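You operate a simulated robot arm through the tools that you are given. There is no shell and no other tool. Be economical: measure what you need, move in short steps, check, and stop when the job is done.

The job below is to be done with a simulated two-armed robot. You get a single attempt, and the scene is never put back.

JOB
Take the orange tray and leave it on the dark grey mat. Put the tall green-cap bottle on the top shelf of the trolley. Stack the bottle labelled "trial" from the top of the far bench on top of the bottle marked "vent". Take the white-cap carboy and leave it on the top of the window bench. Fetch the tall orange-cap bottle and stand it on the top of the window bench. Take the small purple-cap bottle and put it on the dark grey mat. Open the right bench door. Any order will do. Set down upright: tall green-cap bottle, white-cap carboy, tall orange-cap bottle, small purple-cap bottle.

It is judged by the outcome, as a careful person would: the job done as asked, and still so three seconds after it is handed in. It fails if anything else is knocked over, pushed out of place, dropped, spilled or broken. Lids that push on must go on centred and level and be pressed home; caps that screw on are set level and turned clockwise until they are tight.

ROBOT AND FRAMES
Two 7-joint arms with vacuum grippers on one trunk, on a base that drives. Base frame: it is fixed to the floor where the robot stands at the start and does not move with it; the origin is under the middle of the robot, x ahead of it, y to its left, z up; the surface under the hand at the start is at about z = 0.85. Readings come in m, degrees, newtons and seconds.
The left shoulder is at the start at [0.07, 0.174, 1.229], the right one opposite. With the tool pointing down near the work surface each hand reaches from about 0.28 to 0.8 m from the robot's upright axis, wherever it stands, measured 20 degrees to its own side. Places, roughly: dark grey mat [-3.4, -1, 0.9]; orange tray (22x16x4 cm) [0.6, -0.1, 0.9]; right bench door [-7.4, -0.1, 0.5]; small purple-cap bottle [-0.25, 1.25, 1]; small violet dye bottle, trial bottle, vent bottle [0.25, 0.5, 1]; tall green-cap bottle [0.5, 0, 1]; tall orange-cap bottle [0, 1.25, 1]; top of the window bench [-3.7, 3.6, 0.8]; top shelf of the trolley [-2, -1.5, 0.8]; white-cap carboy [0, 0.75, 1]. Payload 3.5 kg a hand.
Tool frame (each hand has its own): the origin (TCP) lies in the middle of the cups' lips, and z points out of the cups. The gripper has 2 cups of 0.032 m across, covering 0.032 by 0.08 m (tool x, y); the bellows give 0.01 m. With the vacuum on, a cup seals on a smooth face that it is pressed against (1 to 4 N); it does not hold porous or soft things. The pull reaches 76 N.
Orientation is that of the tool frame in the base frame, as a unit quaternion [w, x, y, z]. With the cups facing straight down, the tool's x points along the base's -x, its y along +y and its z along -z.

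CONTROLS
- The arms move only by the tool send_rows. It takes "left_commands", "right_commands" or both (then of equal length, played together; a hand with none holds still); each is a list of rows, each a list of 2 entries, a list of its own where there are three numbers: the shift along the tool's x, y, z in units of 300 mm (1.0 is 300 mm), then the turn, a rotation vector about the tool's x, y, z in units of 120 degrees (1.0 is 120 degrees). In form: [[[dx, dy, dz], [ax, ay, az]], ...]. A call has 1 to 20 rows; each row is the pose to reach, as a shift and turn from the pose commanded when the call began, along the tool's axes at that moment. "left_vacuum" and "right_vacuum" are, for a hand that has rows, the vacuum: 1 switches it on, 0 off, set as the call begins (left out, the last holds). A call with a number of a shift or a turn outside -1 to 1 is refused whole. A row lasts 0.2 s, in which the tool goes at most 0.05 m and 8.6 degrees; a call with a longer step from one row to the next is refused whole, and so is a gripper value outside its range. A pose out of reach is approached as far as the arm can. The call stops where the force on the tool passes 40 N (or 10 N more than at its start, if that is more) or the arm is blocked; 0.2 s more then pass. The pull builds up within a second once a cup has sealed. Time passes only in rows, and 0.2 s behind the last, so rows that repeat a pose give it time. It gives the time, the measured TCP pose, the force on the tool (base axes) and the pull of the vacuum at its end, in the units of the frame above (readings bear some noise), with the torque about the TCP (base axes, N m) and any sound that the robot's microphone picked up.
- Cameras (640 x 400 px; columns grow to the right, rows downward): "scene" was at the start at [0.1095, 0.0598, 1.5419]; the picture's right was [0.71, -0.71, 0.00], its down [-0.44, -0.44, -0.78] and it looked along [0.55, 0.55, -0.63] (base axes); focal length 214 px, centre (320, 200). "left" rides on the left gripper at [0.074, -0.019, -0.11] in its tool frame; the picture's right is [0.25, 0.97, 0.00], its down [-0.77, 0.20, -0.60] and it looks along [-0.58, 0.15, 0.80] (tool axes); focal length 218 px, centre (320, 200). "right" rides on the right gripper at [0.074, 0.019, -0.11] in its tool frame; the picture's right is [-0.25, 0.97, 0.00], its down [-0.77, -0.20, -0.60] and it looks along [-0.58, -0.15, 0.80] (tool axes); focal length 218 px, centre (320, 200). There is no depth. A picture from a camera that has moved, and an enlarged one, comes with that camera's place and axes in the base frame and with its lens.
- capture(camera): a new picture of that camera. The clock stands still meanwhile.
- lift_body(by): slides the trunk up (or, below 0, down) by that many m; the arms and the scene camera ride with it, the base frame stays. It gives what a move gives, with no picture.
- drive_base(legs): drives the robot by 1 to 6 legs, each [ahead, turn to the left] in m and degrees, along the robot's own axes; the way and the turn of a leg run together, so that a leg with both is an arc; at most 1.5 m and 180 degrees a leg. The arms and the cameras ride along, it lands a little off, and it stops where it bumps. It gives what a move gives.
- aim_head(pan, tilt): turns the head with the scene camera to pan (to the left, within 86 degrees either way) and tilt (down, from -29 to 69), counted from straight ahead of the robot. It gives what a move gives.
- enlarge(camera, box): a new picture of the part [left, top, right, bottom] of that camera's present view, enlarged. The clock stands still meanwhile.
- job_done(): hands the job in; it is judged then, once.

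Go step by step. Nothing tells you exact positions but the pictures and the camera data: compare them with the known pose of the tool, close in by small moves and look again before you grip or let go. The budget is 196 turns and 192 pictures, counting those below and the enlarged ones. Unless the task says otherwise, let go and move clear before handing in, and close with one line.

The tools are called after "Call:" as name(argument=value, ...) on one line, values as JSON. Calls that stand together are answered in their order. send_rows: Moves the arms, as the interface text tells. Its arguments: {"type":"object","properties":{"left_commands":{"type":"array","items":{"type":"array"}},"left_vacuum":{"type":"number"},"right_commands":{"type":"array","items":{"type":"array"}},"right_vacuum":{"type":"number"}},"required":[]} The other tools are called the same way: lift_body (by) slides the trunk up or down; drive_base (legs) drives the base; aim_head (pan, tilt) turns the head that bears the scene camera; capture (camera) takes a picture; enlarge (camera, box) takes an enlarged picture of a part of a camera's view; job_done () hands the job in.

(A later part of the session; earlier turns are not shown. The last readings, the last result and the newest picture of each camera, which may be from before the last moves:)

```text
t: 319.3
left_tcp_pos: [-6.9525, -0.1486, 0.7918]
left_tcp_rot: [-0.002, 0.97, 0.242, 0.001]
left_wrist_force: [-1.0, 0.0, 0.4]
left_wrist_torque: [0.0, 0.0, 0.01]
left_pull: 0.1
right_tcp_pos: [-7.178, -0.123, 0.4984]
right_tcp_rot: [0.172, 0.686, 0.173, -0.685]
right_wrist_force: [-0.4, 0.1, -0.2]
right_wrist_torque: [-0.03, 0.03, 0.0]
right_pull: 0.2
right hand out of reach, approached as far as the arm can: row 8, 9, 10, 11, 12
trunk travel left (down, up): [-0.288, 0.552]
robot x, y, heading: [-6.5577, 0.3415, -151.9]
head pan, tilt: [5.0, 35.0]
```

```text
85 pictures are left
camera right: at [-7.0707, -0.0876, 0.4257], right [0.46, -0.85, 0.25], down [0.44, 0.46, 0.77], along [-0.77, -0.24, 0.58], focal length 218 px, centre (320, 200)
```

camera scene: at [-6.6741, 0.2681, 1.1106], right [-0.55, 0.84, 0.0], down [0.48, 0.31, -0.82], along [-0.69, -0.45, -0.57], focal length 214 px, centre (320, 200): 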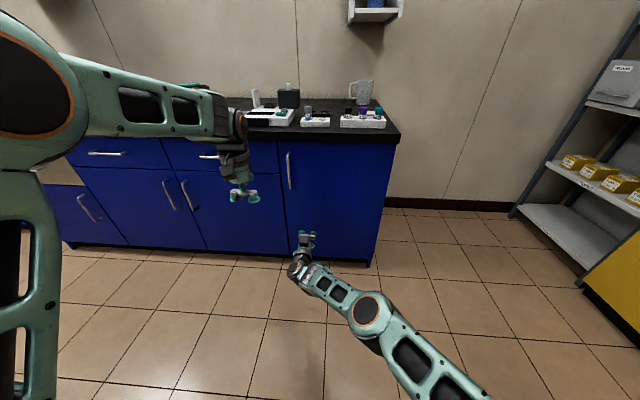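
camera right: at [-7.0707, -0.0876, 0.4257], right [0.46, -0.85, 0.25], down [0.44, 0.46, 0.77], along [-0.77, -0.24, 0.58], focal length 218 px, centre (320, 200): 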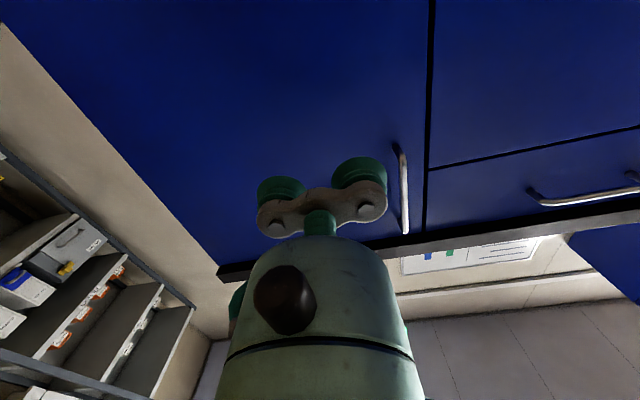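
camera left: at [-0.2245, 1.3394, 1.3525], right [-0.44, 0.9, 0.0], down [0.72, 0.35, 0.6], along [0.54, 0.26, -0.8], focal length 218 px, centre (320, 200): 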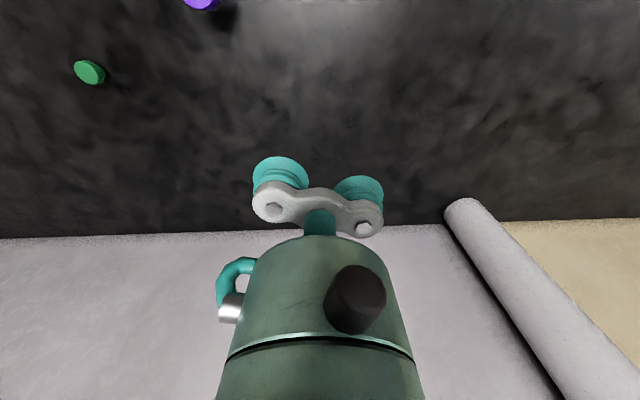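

Out of reach by a bit; drive the base forward 13 cm.

Call:
drive_base(legs=[[0.13, 0]])

Call:
capture(camera="scene")

Call:
capture(camera="right")

```text
t: 320.5
left_tcp_pos: [-7.07, -0.2092, 0.79]
left_tcp_rot: [-0.001, 0.971, 0.241, 0.001]
left_wrist_force: [-0.5, 0.1, 0.1]
left_wrist_torque: [0.01, -0.03, 0.01]
left_pull: 0.1
right_tcp_pos: [-7.2941, -0.1802, 0.4983]
right_tcp_rot: [0.17, 0.687, 0.171, -0.686]
right_wrist_force: [0.0, 0.3, -0.9]
right_wrist_torque: [0.0, 0.02, -0.01]
right_pull: 0.1
trunk travel left (down, up): [-0.288, 0.552]
robot x, y, heading: [-6.6698, 0.2753, -152.0]
head pan, tilt: [5.0, 35.0]
```

```text
84 pictures are left
camera scene: at [-6.7901, 0.2067, 1.1104], right [-0.54, 0.84, 0.0], down [0.48, 0.31, -0.82], along [-0.69, -0.45, -0.57], focal length 214 px, centre (320, 200)
```

scene: 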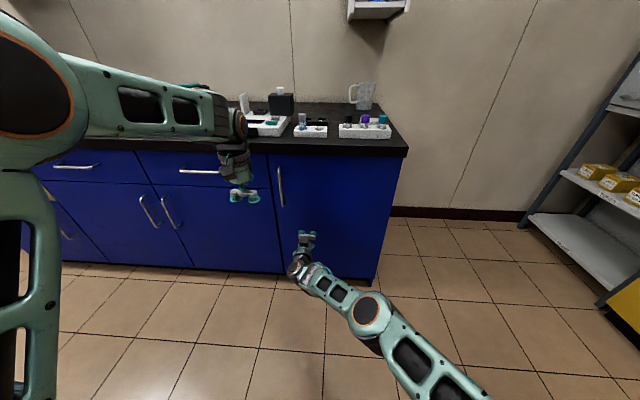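

```text
83 pictures are left
camera right: at [-7.1873, -0.1471, 0.4249], right [0.45, -0.85, 0.25], down [0.44, 0.46, 0.77], along [-0.78, -0.24, 0.58], focal length 218 px, centre (320, 200)
```

right: 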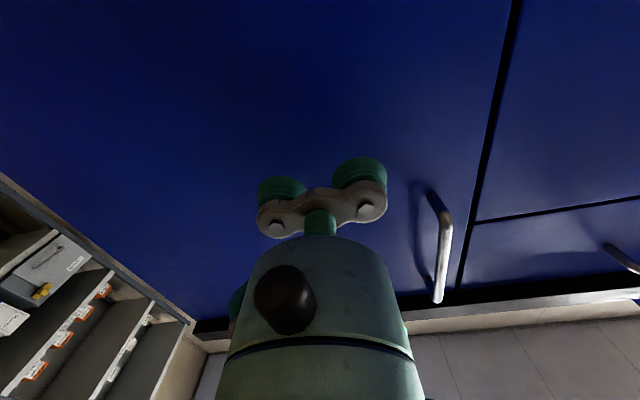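

Still ~8 cm gap and arm at its limit. Retract arm slightly, drive closer, then extend with vacuum on.

Call:
send_rows(right_commands=[[[0, 0, -0.1], [0, 0, 0]], [[0, 0, -0.2], [0, 0, 0]], [[0, 0, -0.2], [0, 0, 0]]])

Call:
drive_base(legs=[[0.11, 0]])

Call:
send_rows(right_commands=[[[0, 0, 0.03], [0, 0, 0]], [[0, 0, 0.05], [0, 0, 0]], [[0, 0, 0.07], [0, 0, 0]], [[0, 0, 0.09], [0, 0, 0]], [[0, 0, 0.09], [0, 0, 0]], [[0, 0, 0.09], [0, 0, 0]]], right_vacuum=1)

Call:
capture(camera="right")

```text
t: 321.3
left_tcp_pos: [-7.0699, -0.2086, 0.7903]
left_tcp_rot: [-0.001, 0.971, 0.241, 0.001]
left_wrist_force: [0.3, 0.5, -0.2]
left_wrist_torque: [-0.01, 0.01, 0.02]
left_pull: 0.0
right_tcp_pos: [-7.2412, -0.1545, 0.4987]
right_tcp_rot: [-0.171, -0.686, -0.171, 0.686]
right_wrist_force: [-0.7, -0.1, -0.2]
right_wrist_torque: [-0.01, 0.02, 0.0]
right_pull: 0.0
trunk travel left (down, up): [-0.288, 0.552]
robot x, y, heading: [-6.6675, 0.28, -152.1]
head pan, tilt: [5.0, 35.0]
```

```text
t: 322.5
left_tcp_pos: [-7.1653, -0.2599, 0.7892]
left_tcp_rot: [-0.002, 0.97, 0.241, 0.002]
left_wrist_force: [-0.1, -0.6, 0.3]
left_wrist_torque: [0.02, -0.02, -0.01]
left_pull: 0.1
right_tcp_pos: [-7.3379, -0.2062, 0.4988]
right_tcp_rot: [0.171, 0.687, 0.173, -0.685]
right_wrist_force: [-1.0, 0.7, -0.9]
right_wrist_torque: [0.0, 0.02, 0.0]
right_pull: 0.0
trunk travel left (down, up): [-0.288, 0.552]
robot x, y, heading: [-6.767, 0.2284, -151.9]
head pan, tilt: [5.0, 35.0]
```

```text
t: 323.9
left_tcp_pos: [-7.1639, -0.2592, 0.7897]
left_tcp_rot: [-0.001, 0.97, 0.243, 0.002]
left_wrist_force: [0.0, -0.5, -1.2]
left_wrist_torque: [-0.01, -0.01, 0.01]
left_pull: 0.1
right_tcp_pos: [-7.3604, -0.2183, 0.5]
right_tcp_rot: [0.171, 0.686, 0.172, -0.686]
right_wrist_force: [-0.3, 0.5, 0.4]
right_wrist_torque: [-0.03, 0.01, -0.02]
right_pull: 0.0
trunk travel left (down, up): [-0.288, 0.552]
robot x, y, heading: [-6.7613, 0.2302, -152.1]
head pan, tilt: [5.0, 35.0]
```

```text
82 pictures are left
camera right: at [-7.2535, -0.1849, 0.4264], right [0.46, -0.85, 0.25], down [0.44, 0.46, 0.77], along [-0.78, -0.24, 0.58], focal length 218 px, centre (320, 200)
```

right: 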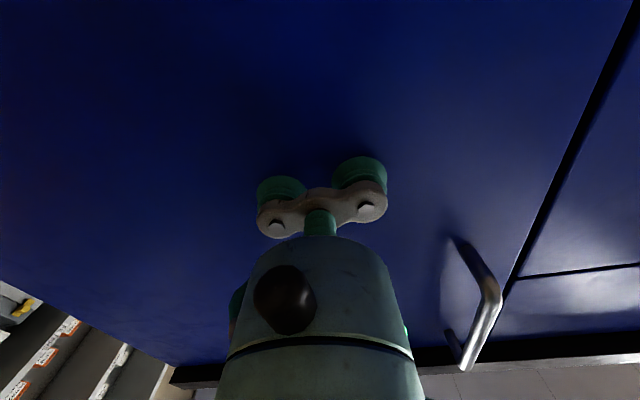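

Call:
send_rows(right_commands=[[[0, 0, 0.015], [0, 0, 0]], [[0, 0, 0.03], [0, 0, 0]], [[0, 0, 0.045], [0, 0, 0]], [[0, 0, 0.06], [0, 0, 0]], [[0, 0, 0.06], [0, 0, 0]]], right_vacuum=1)

```text
t: 324.8
left_tcp_pos: [-7.1633, -0.2566, 0.7913]
left_tcp_rot: [-0.001, 0.971, 0.24, 0.0]
left_wrist_force: [-0.2, 0.6, 0.1]
left_wrist_torque: [0.05, -0.02, 0.02]
left_pull: 0.1
right_tcp_pos: [-7.3695, -0.2231, 0.5003]
right_tcp_rot: [0.17, 0.687, 0.171, -0.686]
right_wrist_force: [10.0, 10.8, 9.1]
right_wrist_torque: [-0.2, -0.03, -0.06]
right_pull: 74.8
trunk travel left (down, up): [-0.288, 0.552]
robot x, y, heading: [-6.7646, 0.2301, -151.9]
head pan, tilt: [5.0, 35.0]
stopped in row 4 (right hand): the force on the tool passed its limit at 48 N (the readings are from after the stop); the commanded pose is now the measured one
```

Sealed with 75 N on the door. Pull it open along an arc around its right-hand hinge (r≈0.335).

Call:
send_rows(right_commands=[[[0, -0.001, -0.049], [-0.0208, 0, 0]], [[0, -0.0042, -0.0973], [-0.0417, 0, 0]], [[0, -0.01, -0.146], [-0.0625, 0, 0]], [[0, -0.017, -0.1939], [-0.0833, 0, 0]], [[0, -0.0265, -0.2417], [-0.1042, 0, 0]], [[0, -0.038, -0.289], [-0.125, 0, 0]], [[0, -0.052, -0.3358], [-0.1458, 0, 0]], [[0, -0.0673, -0.382], [-0.1667, 0, 0]], [[0, -0.0673, -0.382], [-0.1667, 0, 0]]])

Call:
capture(camera="scene")

```text
t: 326.7
left_tcp_pos: [-7.1632, -0.2565, 0.7892]
left_tcp_rot: [-0.003, 0.971, 0.239, 0.005]
left_wrist_force: [2.1, 0.7, -0.3]
left_wrist_torque: [0.04, 0.0, -0.06]
left_pull: 0.1
right_tcp_pos: [-7.2824, -0.1536, 0.4999]
right_tcp_rot: [0.288, 0.646, 0.289, -0.645]
right_wrist_force: [-2.6, -1.4, 0.8]
right_wrist_torque: [-0.31, -0.29, -0.13]
right_pull: 75.0
trunk travel left (down, up): [-0.288, 0.552]
robot x, y, heading: [-6.7612, 0.2334, -151.9]
head pan, tilt: [5.0, 35.0]
stopped in row 9 (right hand): the force on the tool passed its limit at 41 N (the readings are from after the stop); the commanded pose is now the measured one
```

```text
81 pictures are left
camera scene: at [-6.884, 0.157, 1.1103], right [-0.54, 0.84, 0.0], down [0.48, 0.31, -0.82], along [-0.69, -0.45, -0.57], focal length 214 px, centre (320, 200)
```

scene: 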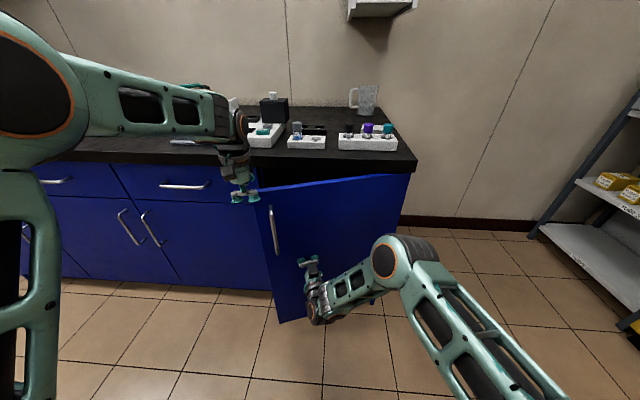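

The door opened ~18°, its top corner touched the left gripper. Move the left hand up and out of the way.

Call:
send_rows(left_commands=[[[0.0, 0.05, -0.08], [0, 0, 0]], [[0.0, 0.1, -0.2], [0, 0, 0]], [[0.0, 0.2, -0.3], [0, 0, 0]], [[0.1, 0.3, -0.4], [0, 0, 0]], [[0.2, 0.4, -0.45], [0, 0, 0]], [[0.25, 0.5, -0.45], [0, 0, 0]], [[0.25, 0.5, -0.45], [0, 0, 0]]])

Call:
capture(camera="scene")

```text
refused: row 4 steps farther than a row can; nothing moved
```

```text
80 pictures are left
camera scene: at [-6.884, 0.157, 1.1103], right [-0.54, 0.84, 0.0], down [0.48, 0.31, -0.82], along [-0.69, -0.45, -0.57], focal length 214 px, centre (320, 200)
```

scene: 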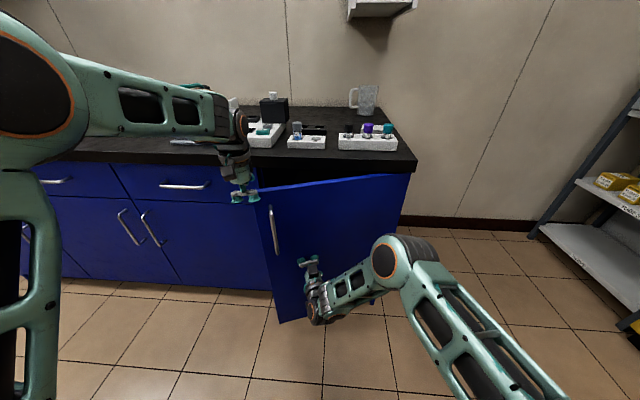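

Call:
send_rows(left_commands=[[[0.0, 0.05, -0.08], [0, 0, 0]], [[0.0, 0.1, -0.18], [0, 0, 0]], [[0.0, 0.17, -0.28], [0, 0, 0]], [[0.05, 0.24, -0.37], [0, 0, 0]], [[0.1, 0.32, -0.45], [0, 0, 0]], [[0.17, 0.4, -0.5], [0, 0, 0]], [[0.25, 0.48, -0.5], [0, 0, 0]], [[0.25, 0.48, -0.5], [0, 0, 0]]])

Call:
capture(camera="scene")

```text
t: 328.5
left_tcp_pos: [-7.031, -0.3474, 0.9392]
left_tcp_rot: [-0.003, 0.971, 0.238, 0.004]
left_wrist_force: [0.6, -0.8, -0.6]
left_wrist_torque: [-0.04, 0.03, -0.01]
left_pull: 0.2
right_tcp_pos: [-7.2814, -0.1526, 0.4996]
right_tcp_rot: [0.287, 0.646, 0.288, -0.646]
right_wrist_force: [-3.1, 2.9, 5.2]
right_wrist_torque: [-0.42, -0.5, 0.12]
right_pull: 75.9
trunk travel left (down, up): [-0.288, 0.552]
robot x, y, heading: [-6.7657, 0.2282, -151.9]
head pan, tilt: [5.0, 35.0]
```

```text
79 pictures are left
camera scene: at [-6.8841, 0.1577, 1.1107], right [-0.54, 0.84, 0.0], down [0.48, 0.31, -0.82], along [-0.69, -0.45, -0.57], focal length 214 px, centre (320, 200)
```

scene: 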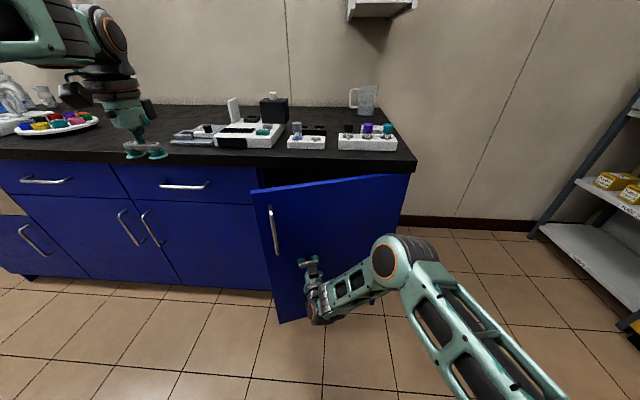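

Continue pulling the door ~14° more while the arm geometry allows.

Call:
send_rows(right_commands=[[[0, -0.001, -0.049], [-0.0208, 0, 0]], [[0, -0.0042, -0.0973], [-0.0417, 0, 0]], [[0, -0.01, -0.146], [-0.0625, 0, 0]], [[0, -0.017, -0.1939], [-0.0833, 0, 0]], [[0, -0.0265, -0.2417], [-0.1042, 0, 0]], [[0, -0.038, -0.289], [-0.125, 0, 0]], [[0, -0.038, -0.289], [-0.125, 0, 0]]])

Call:
capture(camera="scene")

```text
t: 330.1
left_tcp_pos: [-7.032, -0.3467, 0.9398]
left_tcp_rot: [-0.001, 0.971, 0.239, 0.004]
left_wrist_force: [1.0, 0.2, -0.4]
left_wrist_torque: [-0.01, -0.01, -0.03]
left_pull: 0.0
right_tcp_pos: [-7.2403, -0.0953, 0.4982]
right_tcp_rot: [0.368, 0.604, 0.37, -0.603]
right_wrist_force: [-13.8, 8.0, 16.9]
right_wrist_torque: [0.54, 0.77, -0.24]
right_pull: 75.4
right hand out of reach, approached as far as the arm can: row 6, 7
trunk travel left (down, up): [-0.288, 0.552]
robot x, y, heading: [-6.7643, 0.2297, -151.9]
head pan, tilt: [5.0, 35.0]
```

```text
78 pictures are left
camera scene: at [-6.8837, 0.1587, 1.1109], right [-0.54, 0.84, 0.0], down [0.48, 0.31, -0.82], along [-0.69, -0.45, -0.57], focal length 214 px, centre (320, 200)
```

scene: 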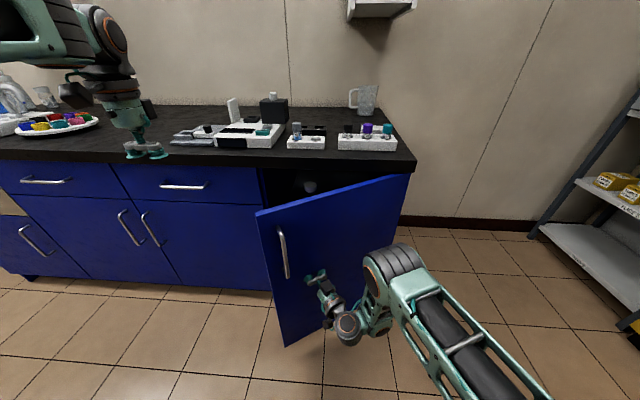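

Door is ~33° open. Release suction, back off, and prepare to push it wider from the inside.

Call:
send_rows(right_commands=[[[0, 0, 0], [0, 0, 0]], [[0, 0, 0], [0, 0, 0]], [[0, 0, 0], [0, 0, 0]], [[0, 0, 0], [0, 0, 0]], [[0, 0, -0.02], [0.02, 0, 0]]], right_vacuum=0)

Call:
drive_base(legs=[[-0.25, 0]])

Call:
capture(camera="scene")

```text
t: 331.3
left_tcp_pos: [-7.0322, -0.3485, 0.9383]
left_tcp_rot: [-0.003, 0.971, 0.238, 0.004]
left_wrist_force: [0.0, 0.6, 0.3]
left_wrist_torque: [-0.02, 0.0, -0.01]
left_pull: 0.1
right_tcp_pos: [-7.2393, -0.0944, 0.4966]
right_tcp_rot: [0.355, 0.613, 0.358, -0.608]
right_wrist_force: [0.0, -0.1, 0.5]
right_wrist_torque: [-0.03, -0.01, 0.01]
right_pull: 0.1
right hand out of reach, approached as far as the arm can: row 5
trunk travel left (down, up): [-0.288, 0.552]
robot x, y, heading: [-6.7635, 0.2262, -151.8]
head pan, tilt: [5.0, 35.0]
```

```text
t: 333.1
left_tcp_pos: [-6.8192, -0.2283, 0.9384]
left_tcp_rot: [-0.003, 0.972, 0.233, 0.004]
left_wrist_force: [-0.4, -0.5, 0.1]
left_wrist_torque: [-0.01, 0.05, 0.0]
left_pull: 0.0
right_tcp_pos: [-7.0231, 0.0267, 0.4965]
right_tcp_rot: [0.352, 0.614, 0.355, -0.611]
right_wrist_force: [-0.4, -0.9, 0.6]
right_wrist_torque: [0.02, -0.02, -0.03]
right_pull: 0.1
trunk travel left (down, up): [-0.288, 0.552]
robot x, y, heading: [-6.5428, 0.3452, -152.4]
head pan, tilt: [5.0, 35.0]
```

```text
77 pictures are left
camera scene: at [-6.6646, 0.2737, 1.1107], right [-0.54, 0.84, 0.0], down [0.48, 0.31, -0.82], along [-0.69, -0.44, -0.57], focal length 214 px, centre (320, 200)
```

scene: 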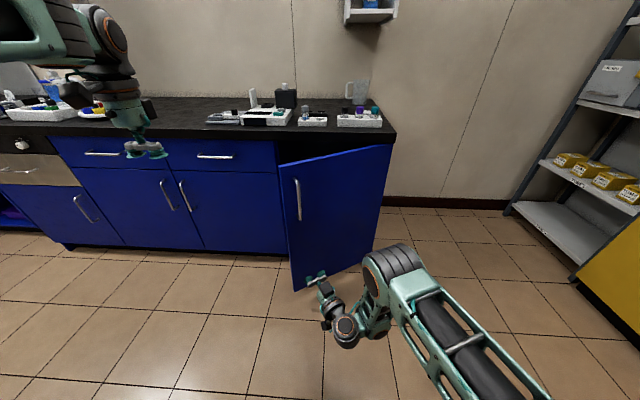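

Shift the base ~0.3 m to the left to push the door from its inner side with the right hand.

Call:
drive_base(legs=[[0, 72], [0.33, 0], [0, -71.5]])

Call:
aim_head(pan=-15, tilt=35)

Call:
capture(camera="scene")

```text
t: 341.5
left_tcp_pos: [-6.7864, -0.54, 0.9385]
left_tcp_rot: [-0.003, 0.975, 0.22, 0.004]
left_wrist_force: [0.4, 0.6, 1.0]
left_wrist_torque: [0.03, 0.0, 0.0]
left_pull: 0.2
right_tcp_pos: [-6.9823, -0.2785, 0.4975]
right_tcp_rot: [0.344, 0.619, 0.347, -0.615]
right_wrist_force: [1.0, -0.4, 0.1]
right_wrist_torque: [0.02, 0.03, 0.04]
right_pull: 0.1
trunk travel left (down, up): [-0.288, 0.552]
robot x, y, heading: [-6.4934, 0.0285, -154.5]
head pan, tilt: [5.0, 35.0]
```

```text
t: 342.4
left_tcp_pos: [-6.7866, -0.5407, 0.9385]
left_tcp_rot: [-0.003, 0.975, 0.22, 0.004]
left_wrist_force: [0.6, 0.4, 0.8]
left_wrist_torque: [0.0, -0.01, 0.02]
left_pull: 0.1
right_tcp_pos: [-6.9829, -0.2779, 0.4981]
right_tcp_rot: [0.343, 0.619, 0.347, -0.615]
right_wrist_force: [-0.8, -0.7, -0.5]
right_wrist_torque: [0.0, -0.02, -0.01]
right_pull: 0.0
trunk travel left (down, up): [-0.288, 0.552]
robot x, y, heading: [-6.4951, 0.0263, -154.3]
head pan, tilt: [-15.0, 35.0]
```

```text
76 pictures are left
camera scene: at [-6.6292, -0.0126, 1.1106], right [-0.19, 0.98, 0.0], down [0.56, 0.11, -0.82], along [-0.8, -0.15, -0.57], focal length 214 px, centre (320, 200)
```

scene: 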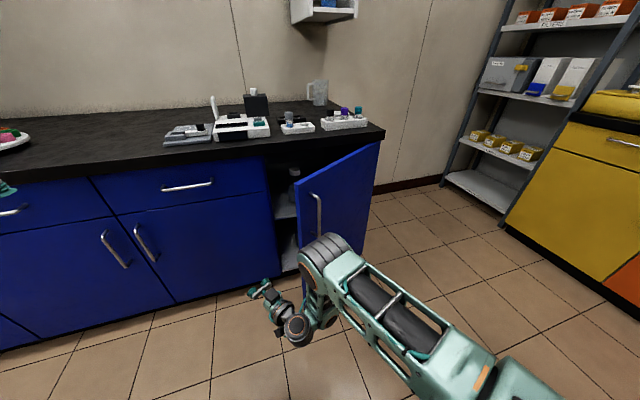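

Turn the tool to point straight ahead again.

Call:
send_rows(right_commands=[[[0, 0, 0], [0.06, 0, 0]], [[0, 0, 0], [0.12, 0, 0]], [[0, 0, 0], [0.18, 0, 0]], [[0, 0, 0], [0.24, 0, 0]], [[0, 0, 0], [0.26, 0, 0]], [[0, 0, 0], [0.26, 0, 0]]])

Call:
capture(camera="right")

Call:
capture(camera="scene")

```text
t: 343.8
left_tcp_pos: [-6.7866, -0.5407, 0.9384]
left_tcp_rot: [-0.003, 0.976, 0.22, 0.004]
left_wrist_force: [0.1, -1.0, 0.2]
left_wrist_torque: [-0.02, -0.03, -0.01]
left_pull: 0.0
right_tcp_pos: [-6.9839, -0.2787, 0.4968]
right_tcp_rot: [0.164, 0.688, 0.168, -0.686]
right_wrist_force: [-0.7, -0.2, -0.4]
right_wrist_torque: [0.01, 0.02, 0.01]
right_pull: 0.0
trunk travel left (down, up): [-0.288, 0.552]
robot x, y, heading: [-6.4933, 0.0272, -154.3]
head pan, tilt: [-15.0, 35.0]
```

```text
75 pictures are left
camera right: at [-6.8758, -0.246, 0.4237], right [0.44, -0.86, 0.25], down [0.44, 0.45, 0.77], along [-0.78, -0.23, 0.58], focal length 218 px, centre (320, 200)
```

right: 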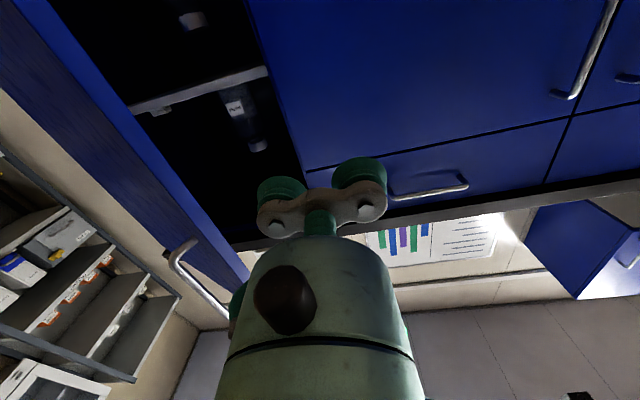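

```text
74 pictures are left
camera scene: at [-6.6292, -0.0125, 1.1106], right [-0.19, 0.98, 0.0], down [0.56, 0.11, -0.82], along [-0.8, -0.15, -0.57], focal length 214 px, centre (320, 200)
```

scene: 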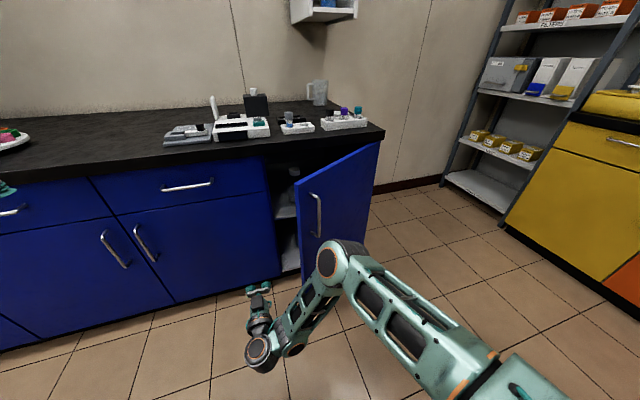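

Advance the hand past the door's free edge, then sweep right to push the door wider.

Call:
send_rows(right_commands=[[[0, 0, 0.12], [0, 0, 0]], [[0, 0, 0.24], [0, 0, 0]], [[0, 0, 0.36], [0, 0, 0]], [[0, 0, 0.48], [0, 0, 0]], [[0, 0, 0.54], [0, 0, 0]], [[0, -0.06, 0.54], [0, 0, 0]], [[0, -0.12, 0.54], [0, 0, 0]], [[0, -0.2, 0.54], [0, 0, 0]], [[0, -0.28, 0.54], [0, 0, 0]], [[0, -0.36, 0.54], [0, 0, 0]], [[0, -0.44, 0.54], [0, 0, 0]], [[0, -0.52, 0.54], [0, 0, 0]]])

Call:
capture(camera="scene")

Call:
capture(camera="right")

```text
t: 346.3
left_tcp_pos: [-6.7836, -0.5398, 0.9396]
left_tcp_rot: [-0.002, 0.975, 0.222, 0.004]
left_wrist_force: [-0.8, 0.1, 0.4]
left_wrist_torque: [-0.08, -0.04, 0.03]
left_pull: 0.1
right_tcp_pos: [-7.1826, -0.2353, 0.4962]
right_tcp_rot: [0.172, 0.691, 0.171, -0.681]
right_wrist_force: [-0.1, -0.4, -0.6]
right_wrist_torque: [0.0, 0.0, 0.0]
right_pull: 0.1
trunk travel left (down, up): [-0.288, 0.552]
robot x, y, heading: [-6.4947, 0.0276, -154.1]
head pan, tilt: [-15.0, 35.0]
stopped in row 12 (right hand): the force on the tool passed its limit at 58 N (the readings are from after the stop); the commanded pose is now the measured one
```

```text
73 pictures are left
camera scene: at [-6.63, -0.0122, 1.1104], right [-0.19, 0.98, 0.0], down [0.56, 0.11, -0.82], along [-0.8, -0.16, -0.57], focal length 214 px, centre (320, 200)
```

scene: 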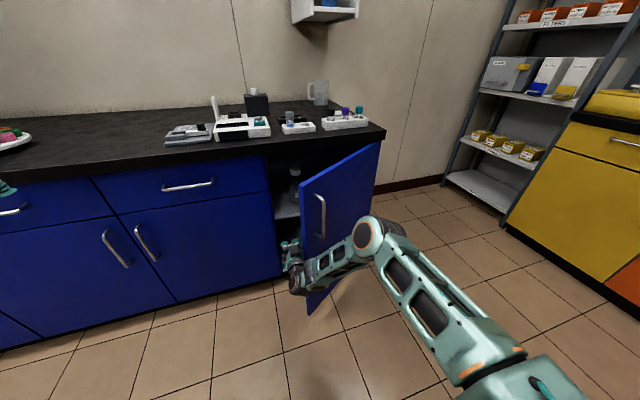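

```text
72 pictures are left
camera right: at [-7.0749, -0.2015, 0.4237], right [0.45, -0.85, 0.26], down [0.43, 0.46, 0.78], along [-0.78, -0.24, 0.57], focal length 218 px, centre (320, 200)
```

right: 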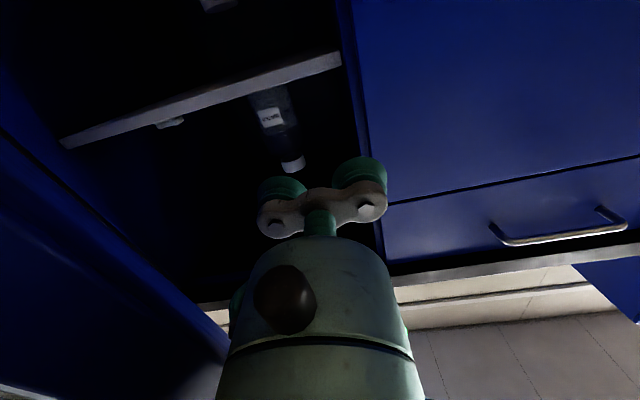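

Contact with the door edge was made too fast; push on with slow small steps.

Call:
send_rows(right_commands=[[[0, -0.015, 0], [0, 0, 0]], [[0, -0.03, 0], [0, 0, 0]], [[0, -0.045, 0], [0, 0, 0]], [[0, -0.06, 0], [0, 0, 0]], [[0, -0.08, 0], [0, 0, 0]], [[0, -0.1, 0], [0, 0, 0]], [[0, -0.12, 0], [0, 0, 0]], [[0, -0.14, 0], [0, 0, 0]], [[0, -0.16, 0], [0, 0, 0]], [[0, -0.18, 0], [0, 0, 0]], [[0, -0.2, 0], [0, 0, 0]], [[0, -0.22, 0], [0, 0, 0]], [[0, -0.24, 0], [0, 0, 0]], [[0, -0.26, 0], [0, 0, 0]], [[0, -0.28, 0], [0, 0, 0]], [[0, -0.3, 0], [0, 0, 0]], [[0, -0.32, 0], [0, 0, 0]], [[0, -0.34, 0], [0, 0, 0]], [[0, -0.36, 0], [0, 0, 0]], [[0, -0.38, 0], [0, 0, 0]]])

Call:
capture(camera="scene")

```text
t: 347.3
left_tcp_pos: [-6.7824, -0.5413, 0.9394]
left_tcp_rot: [-0.002, 0.975, 0.221, 0.003]
left_wrist_force: [0.7, 0.6, -0.3]
left_wrist_torque: [-0.01, 0.02, 0.0]
left_pull: 0.1
right_tcp_pos: [-7.1858, -0.2251, 0.4956]
right_tcp_rot: [0.179, 0.692, 0.173, -0.678]
right_wrist_force: [7.7, -4.8, 4.0]
right_wrist_torque: [0.33, -0.31, -0.98]
right_pull: 0.2
trunk travel left (down, up): [-0.288, 0.552]
robot x, y, heading: [-6.4937, 0.0287, -153.8]
head pan, tilt: [-15.0, 35.0]
stopped in row 4 (right hand): the force on the tool passed its limit at 45 N (the readings are from after the stop); the commanded pose is now the measured one
```

```text
71 pictures are left
camera scene: at [-6.6277, -0.0126, 1.1108], right [-0.19, 0.98, 0.0], down [0.56, 0.11, -0.82], along [-0.8, -0.16, -0.57], focal length 214 px, centre (320, 200)
```

scene: 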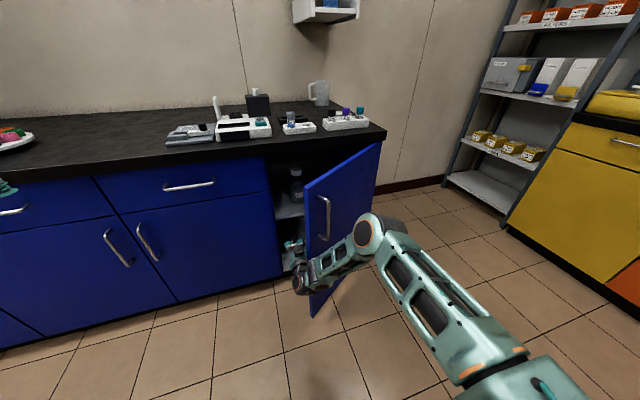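

The right forearm itself blocks the door. Withdraw it, and use the left arm (coming from the left) to push instead.

Call:
send_rows(right_commands=[[[0, 0.05, 0], [0, 0, 0]], [[0, 0.1, -0.05], [0, 0, 0]], [[0, 0.15, -0.15], [0, 0, 0]], [[0, 0.2, -0.27], [0, 0, 0]], [[0, 0.2, -0.4], [0, 0, 0]], [[0, 0.2, -0.52], [0, 0, 0]], [[0, 0.2, -0.64], [0, 0, 0]], [[0, 0.2, -0.64], [0, 0, 0]]])

Call:
capture(camera="scene")

```text
t: 349.1
left_tcp_pos: [-6.7823, -0.5409, 0.9387]
left_tcp_rot: [-0.003, 0.975, 0.223, 0.004]
left_wrist_force: [0.7, 0.1, -0.1]
left_wrist_torque: [0.02, 0.03, 0.02]
left_pull: 0.0
right_tcp_pos: [-6.9885, -0.1841, 0.5004]
right_tcp_rot: [0.177, 0.693, 0.173, -0.678]
right_wrist_force: [-0.2, 0.3, 0.7]
right_wrist_torque: [0.0, 0.0, 0.02]
right_pull: 0.2
trunk travel left (down, up): [-0.288, 0.552]
robot x, y, heading: [-6.4962, 0.0291, -153.8]
head pan, tilt: [-15.0, 35.0]
```

```text
70 pictures are left
camera scene: at [-6.6284, -0.0132, 1.1106], right [-0.19, 0.98, 0.0], down [0.56, 0.11, -0.82], along [-0.8, -0.16, -0.57], focal length 214 px, centre (320, 200)
```

scene: 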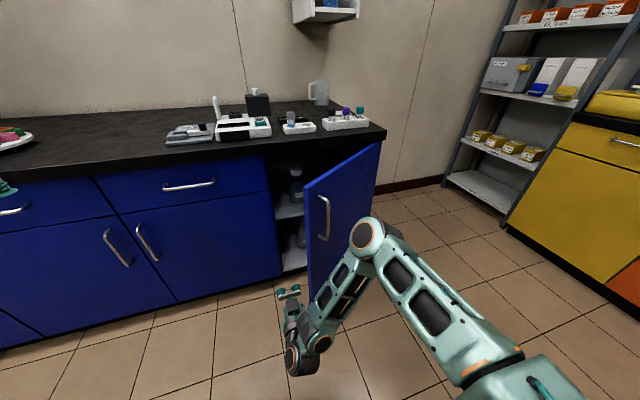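

Fold the right arm up and away.

Call:
send_rows(right_commands=[[[-0.08, 0, -0.02], [0, 0.0625, 0]], [[-0.16, 0, -0.04], [0, 0.125, 0]], [[-0.24, -0.02, -0.06], [0, 0.1875, 0]], [[-0.32, -0.05, -0.08], [0, 0.25, 0]], [[-0.4, -0.1, -0.1], [0, 0.3125, 0]], [[-0.48, -0.15, -0.1], [0, 0.375, 0]], [[-0.56, -0.2, -0.1], [0, 0.4375, 0]], [[-0.64, -0.25, -0.1], [0, 0.5, 0]], [[-0.72, -0.3, -0.1], [0, 0.5625, 0]], [[-0.8, -0.35, -0.1], [0, 0.625, 0]], [[-0.88, -0.4, -0.1], [0, 0.6875, 0]], [[-0.98, -0.45, -0.1], [0, 0.75, 0]], [[-0.98, -0.5, -0.1], [0, 0.75, 0]]])

Call:
capture(camera="scene")

```text
t: 351.2
left_tcp_pos: [-6.7815, -0.5419, 0.9381]
left_tcp_rot: [-0.003, 0.975, 0.222, 0.004]
left_wrist_force: [0.1, 1.0, 0.0]
left_wrist_torque: [0.03, -0.01, 0.02]
left_pull: 0.0
right_tcp_pos: [-7.0473, -0.19, 0.6202]
right_tcp_rot: [0.115, 0.934, 0.224, -0.253]
right_wrist_force: [22.9, -96.2, -19.1]
right_wrist_torque: [5.34, 4.14, -13.65]
right_pull: 0.1
right hand out of reach, approached as far as the arm can: row 6, 7, 8, 9, 10
trunk travel left (down, up): [-0.288, 0.552]
robot x, y, heading: [-6.4973, 0.0286, -153.7]
head pan, tilt: [-15.0, 35.0]
stopped in row 10 (right hand): the force on the tool passed its limit at 360 N (the readings are from after the stop); the commanded pose is now the measured one
```

```text
69 pictures are left
camera scene: at [-6.6282, -0.0158, 1.1105], right [-0.2, 0.98, 0.0], down [0.56, 0.11, -0.82], along [-0.8, -0.16, -0.57], focal length 214 px, centre (320, 200)
```

scene: 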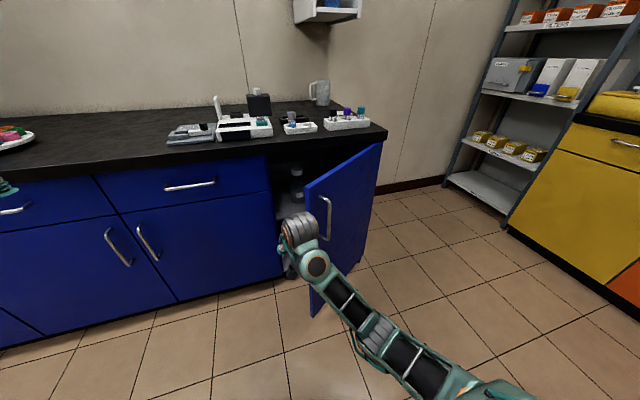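

The arm got contorted against the door. Ease off: small move left, away from the contact.

Call:
send_rows(right_commands=[[[0, 0.03, 0], [0, 0, 0]], [[0, 0.06, 0], [0, 0, 0]], [[0, 0.1, 0], [0, 0, 0]], [[0, 0.13, 0], [0, 0, 0]]])

Call:
capture(camera="scene")

Call:
capture(camera="right")

```text
t: 352.2
left_tcp_pos: [-6.7824, -0.5398, 0.9394]
left_tcp_rot: [-0.001, 0.975, 0.221, 0.004]
left_wrist_force: [-0.1, -0.4, -0.8]
left_wrist_torque: [0.0, -0.03, 0.0]
left_pull: 0.1
right_tcp_pos: [-7.0272, -0.2221, 0.6238]
right_tcp_rot: [0.113, 0.933, 0.228, -0.253]
right_wrist_force: [0.2, -0.7, 0.7]
right_wrist_torque: [-0.01, 0.0, 0.02]
right_pull: 0.0
trunk travel left (down, up): [-0.288, 0.552]
robot x, y, heading: [-6.495, 0.0275, -153.9]
head pan, tilt: [-15.0, 35.0]
```

```text
68 pictures are left
camera scene: at [-6.6286, -0.0137, 1.1106], right [-0.2, 0.98, 0.0], down [0.56, 0.11, -0.82], along [-0.8, -0.16, -0.57], focal length 214 px, centre (320, 200)
```

scene: 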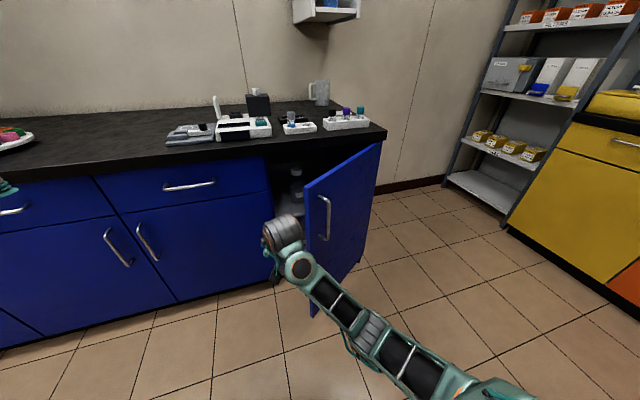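

```text
67 pictures are left
camera right: at [-6.9148, -0.1771, 0.6805], right [0.27, -0.94, 0.23], down [-0.43, 0.09, 0.9], along [-0.86, -0.34, -0.38], focal length 218 px, centre (320, 200)
```

right: 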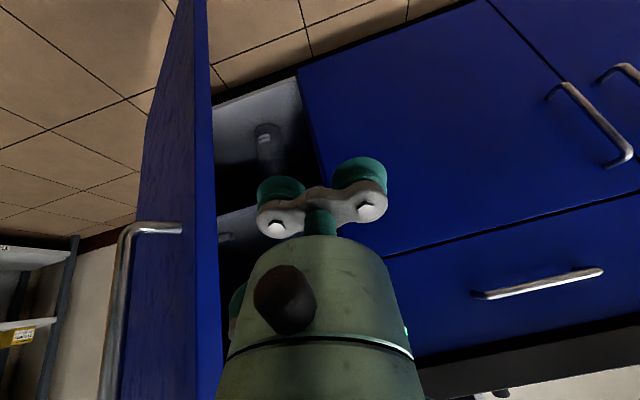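

Free. Reverse the base to give room.

Call:
drive_base(legs=[[-0.35, 0]])

Call:
capture(camera="scene")

```text
t: 354.5
left_tcp_pos: [-6.4617, -0.3829, 0.9394]
left_tcp_rot: [-0.002, 0.975, 0.223, 0.003]
left_wrist_force: [-0.1, 0.7, 0.4]
left_wrist_torque: [-0.01, 0.0, -0.01]
left_pull: 0.1
right_tcp_pos: [-6.7077, -0.0646, 0.6253]
right_tcp_rot: [0.114, 0.933, 0.23, -0.254]
right_wrist_force: [0.1, -1.0, 0.0]
right_wrist_torque: [0.02, 0.01, 0.01]
right_pull: 0.0
trunk travel left (down, up): [-0.288, 0.552]
robot x, y, heading: [-6.1768, 0.185, -153.5]
head pan, tilt: [-15.0, 35.0]
```

```text
66 pictures are left
camera scene: at [-6.3085, 0.1445, 1.1107], right [-0.2, 0.98, 0.0], down [0.56, 0.11, -0.82], along [-0.8, -0.16, -0.57], focal length 214 px, centre (320, 200)
```

scene: 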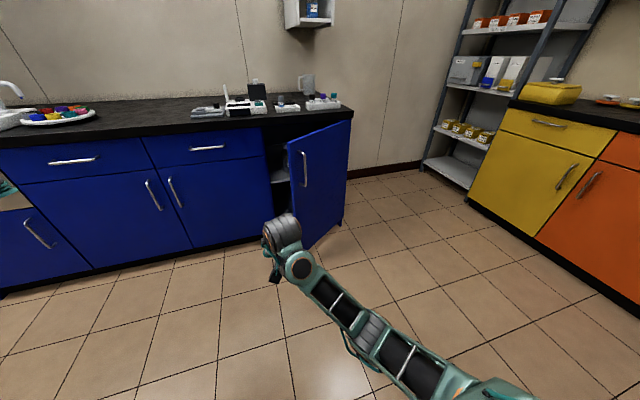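

Door stands ~43° open. New plan: stand left of the door facing along the bench and push its inner face sideways with the left hand. First straighten the right arm in free space.

Call:
send_rows(right_commands=[[[0, -0.06, 0], [0, 0.03, 0]], [[0, -0.12, 0], [0, 0.06, 0]], [[0, -0.18, 0], [0, 0.09, 0]], [[0, -0.24, 0], [0, 0.12, 0]], [[0, -0.3, 0], [0, 0.15, 0]], [[0, -0.36, -0.03], [0, 0.18, 0]], [[0, -0.42, -0.06], [0, 0.21, 0]], [[0, -0.48, -0.1], [0, 0.24, 0]], [[0, -0.54, -0.15], [0, 0.26, 0]], [[0, -0.6, -0.2], [0, 0.26, 0]], [[0, -0.6, -0.3], [0, 0.26, 0]]])

Call:
drive_base(legs=[[0, 45.7], [0.86, 0]])

Call:
capture(camera="scene")

```text
t: 354.9
left_tcp_pos: [-6.4627, -0.382, 0.9389]
left_tcp_rot: [-0.001, 0.975, 0.223, 0.003]
left_wrist_force: [-0.6, -0.7, 0.1]
left_wrist_torque: [-0.04, -0.04, -0.02]
left_pull: 0.0
right_tcp_pos: [-6.7232, -0.0544, 0.6131]
right_tcp_rot: [0.109, 0.943, 0.223, -0.22]
right_wrist_force: [6.9, -21.5, -4.7]
right_wrist_torque: [1.42, 1.12, -3.1]
right_pull: 0.1
right hand out of reach, approached as far as the arm can: row 1, 2
trunk travel left (down, up): [-0.288, 0.552]
robot x, y, heading: [-6.1763, 0.1853, -153.3]
head pan, tilt: [-15.0, 35.0]
stopped in row 2 (right hand): the force on the tool passed its limit at 140 N (the readings are from after the stop); the commanded pose is now the measured one
```

```text
t: 356.2
left_tcp_pos: [-6.3591, -0.4239, 0.9396]
left_tcp_rot: [0.0, 0.952, 0.307, 0.004]
left_wrist_force: [0.2, 1.1, -0.1]
left_wrist_torque: [0.02, -0.05, 0.01]
left_pull: 0.1
right_tcp_pos: [-6.6739, -0.1454, 0.6121]
right_tcp_rot: [0.127, 0.921, 0.304, -0.21]
right_wrist_force: [0.2, -9.2, -4.8]
right_wrist_torque: [0.29, 0.52, -1.01]
right_pull: 0.0
trunk travel left (down, up): [-0.288, 0.552]
robot x, y, heading: [-6.1766, 0.1851, -143.6]
head pan, tilt: [-15.0, 35.0]
stopped in leg 1: the force on the tool passed its limit at 40 N (the readings are from after the stop); the commanded pose is now the measured one
```

```text
65 pictures are left
camera scene: at [-6.3004, 0.1224, 1.1106], right [-0.36, 0.93, 0.0], down [0.53, 0.21, -0.82], along [-0.76, -0.3, -0.57], focal length 214 px, centre (320, 200)
```

scene: 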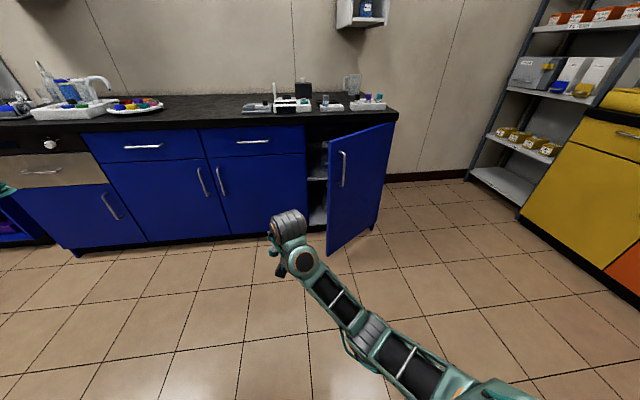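

The right arm is folded against itself. Unwind it by returning to its earlier forward-pointing pose.

Call:
send_rows(right_commands=[[[0.035, 0.02, 0.023], [0, -0.05, 0]], [[0.07, 0.02, 0.046], [0, -0.1, 0]], [[0.105, 0.02, 0.07], [0, -0.155, 0]], [[0.14, 0.02, 0.092], [0, -0.21, 0]], [[0.175, 0.02, 0.115], [0, -0.265, 0]], [[0.21, 0.02, 0.138], [0, -0.32, 0]], [[0.245, 0.02, 0.161], [0, -0.375, 0]], [[0.28, 0.02, 0.184], [0, -0.43, 0]], [[0.315, 0.02, 0.207], [0, -0.475, 0]], [[0.349, 0.02, 0.23], [0, -0.517, 0]], [[0.349, 0.02, 0.23], [0, -0.517, 0]]])

Call:
capture(camera="scene")

```text
t: 358.6
left_tcp_pos: [-6.3594, -0.426, 0.9395]
left_tcp_rot: [-0.002, 0.952, 0.306, 0.004]
left_wrist_force: [-0.2, -0.4, -0.8]
left_wrist_torque: [-0.02, 0.02, -0.06]
left_pull: 0.1
right_tcp_pos: [-6.6138, -0.1218, 0.5043]
right_tcp_rot: [0.267, 0.68, 0.195, -0.655]
right_wrist_force: [-0.5, 0.1, 0.2]
right_wrist_torque: [-0.01, 0.01, 0.04]
right_pull: 0.0
trunk travel left (down, up): [-0.288, 0.552]
robot x, y, heading: [-6.1739, 0.1872, -143.8]
head pan, tilt: [-15.0, 35.0]
```

```text
64 pictures are left
camera scene: at [-6.3004, 0.1224, 1.1106], right [-0.36, 0.93, 0.0], down [0.53, 0.21, -0.82], along [-0.76, -0.3, -0.57], focal length 214 px, centre (320, 200)
```

scene: 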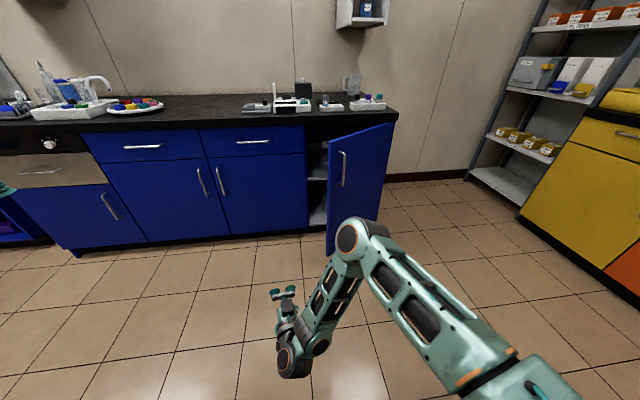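

Right arm recovered. Shift it slightly right, then drive to the spot left of the door.

Call:
send_rows(right_commands=[[[0, -0.05, 0], [0, 0, 0]], [[0, -0.1, 0], [0, 0, 0]], [[0, -0.15, 0], [0, 0, 0]], [[0, -0.2, 0], [0, 0, 0]], [[0, -0.2, 0], [0, 0, 0]]])

Call:
drive_base(legs=[[0, 36], [0.86, 0]])

Call:
drive_base(legs=[[0, 113], [0, 112.5]])

Call:
aim_head(pan=25, tilt=35)

Call:
capture(camera="scene")

```text
t: 359.8
left_tcp_pos: [-6.359, -0.424, 0.9386]
left_tcp_rot: [-0.003, 0.952, 0.307, 0.003]
left_wrist_force: [-0.7, 0.0, 0.8]
left_wrist_torque: [-0.02, 0.04, 0.03]
left_pull: 0.1
right_tcp_pos: [-6.6512, -0.0741, 0.4977]
right_tcp_rot: [0.267, 0.681, 0.194, -0.654]
right_wrist_force: [-0.6, 0.0, -0.6]
right_wrist_torque: [-0.03, 0.01, 0.03]
right_pull: 0.0
trunk travel left (down, up): [-0.288, 0.552]
robot x, y, heading: [-6.1783, 0.1885, -143.7]
head pan, tilt: [-15.0, 35.0]
```

```text
t: 366.2
left_tcp_pos: [-6.2271, -1.2592, 0.9396]
left_tcp_rot: [-0.003, 0.807, 0.59, 0.003]
left_wrist_force: [0.7, 0.5, 0.0]
left_wrist_torque: [0.01, -0.01, 0.0]
left_pull: 0.1
right_tcp_pos: [-6.6695, -1.1524, 0.4979]
right_tcp_rot: [0.458, 0.585, 0.399, -0.537]
right_wrist_force: [0.6, -0.1, 0.3]
right_wrist_torque: [-0.02, 0.0, 0.0]
right_pull: 0.0
trunk travel left (down, up): [-0.288, 0.552]
robot x, y, heading: [-6.4416, -0.6572, -107.2]
head pan, tilt: [-15.0, 35.0]
```

```text
t: 375.9
left_tcp_pos: [-7.0058, -0.3618, 0.9386]
left_tcp_rot: [0.001, 0.841, -0.542, 0.003]
left_wrist_force: [0.4, -0.5, 0.2]
left_wrist_torque: [-0.02, 0.0, 0.05]
left_pull: 0.0
right_tcp_pos: [-6.6048, -0.145, 0.4985]
right_tcp_rot: [0.337, -0.582, 0.403, 0.621]
right_wrist_force: [0.2, -0.1, -0.7]
right_wrist_torque: [0.0, -0.02, 0.01]
right_pull: 0.1
trunk travel left (down, up): [-0.288, 0.552]
robot x, y, heading: [-6.4434, -0.6603, 114.9]
head pan, tilt: [-15.0, 35.0]
```

```text
t: 376.9
left_tcp_pos: [-7.0057, -0.3618, 0.9395]
left_tcp_rot: [0.001, 0.84, -0.542, 0.004]
left_wrist_force: [0.2, -0.3, -0.9]
left_wrist_torque: [0.01, 0.03, -0.01]
left_pull: 0.0
right_tcp_pos: [-6.6045, -0.1448, 0.4978]
right_tcp_rot: [0.337, -0.582, 0.404, 0.621]
right_wrist_force: [-0.5, 0.5, -0.7]
right_wrist_torque: [-0.02, 0.02, -0.05]
right_pull: 0.0
trunk travel left (down, up): [-0.288, 0.552]
robot x, y, heading: [-6.4446, -0.6601, 114.8]
head pan, tilt: [25.0, 35.0]
```

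```text
63 pictures are left
camera scene: at [-6.5333, -0.5596, 1.1106], right [0.65, 0.76, 0.0], down [0.44, -0.37, -0.82], along [-0.63, 0.53, -0.57], focal length 214 px, centre (320, 200)
```

scene: 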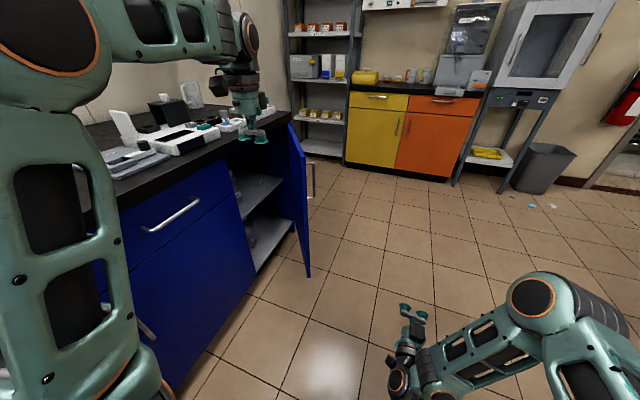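

Left hand is just left of the door opening, in front of the bench. Lower it below the door's top edge.

Call:
send_rows(left_commands=[[[0, 0, 0.1], [0, 0, 0]], [[0, 0, 0.2], [0, 0, 0]], [[0, 0, 0.3], [0, 0, 0]], [[0, 0, 0.4], [0, 0, 0]], [[0, 0, 0.5], [0, 0, 0]], [[0, 0, 0.6], [0, 0, 0]], [[0, 0, 0.7], [0, 0, 0]], [[0, 0, 0.8], [0, 0, 0]], [[0, 0, 0.8], [0, 0, 0]]])

Call:
capture(camera="scene")

Call:
capture(camera="left")

```text
t: 378.9
left_tcp_pos: [-7.0008, -0.3638, 0.7005]
left_tcp_rot: [0.001, 0.84, -0.542, 0.004]
left_wrist_force: [-0.1, -0.3, -0.4]
left_wrist_torque: [-0.01, 0.0, -0.01]
left_pull: 0.1
right_tcp_pos: [-6.6039, -0.1454, 0.4984]
right_tcp_rot: [0.337, -0.582, 0.403, 0.621]
right_wrist_force: [0.1, -0.3, 0.6]
right_wrist_torque: [0.01, 0.01, 0.01]
right_pull: 0.1
trunk travel left (down, up): [-0.288, 0.552]
robot x, y, heading: [-6.4426, -0.6647, 114.9]
head pan, tilt: [25.0, 35.0]
```

```text
62 pictures are left
camera scene: at [-6.5333, -0.5597, 1.1106], right [0.64, 0.76, 0.0], down [0.44, -0.37, -0.82], along [-0.63, 0.53, -0.57], focal length 214 px, centre (320, 200)
```

scene: 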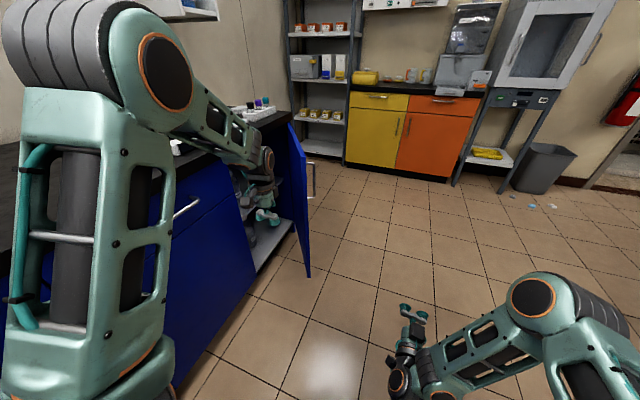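

```text
61 pictures are left
camera left: at [-6.9531, -0.4222, 0.8112], right [-0.78, -0.63, 0.0], down [-0.5, 0.62, 0.6], along [-0.38, 0.46, -0.8], focal length 218 px, centre (320, 200)
```

left: 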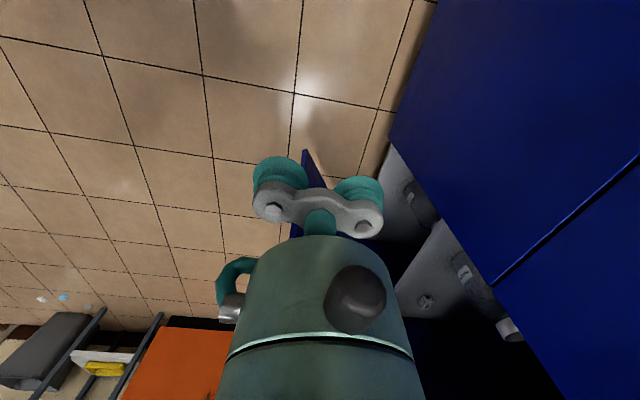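

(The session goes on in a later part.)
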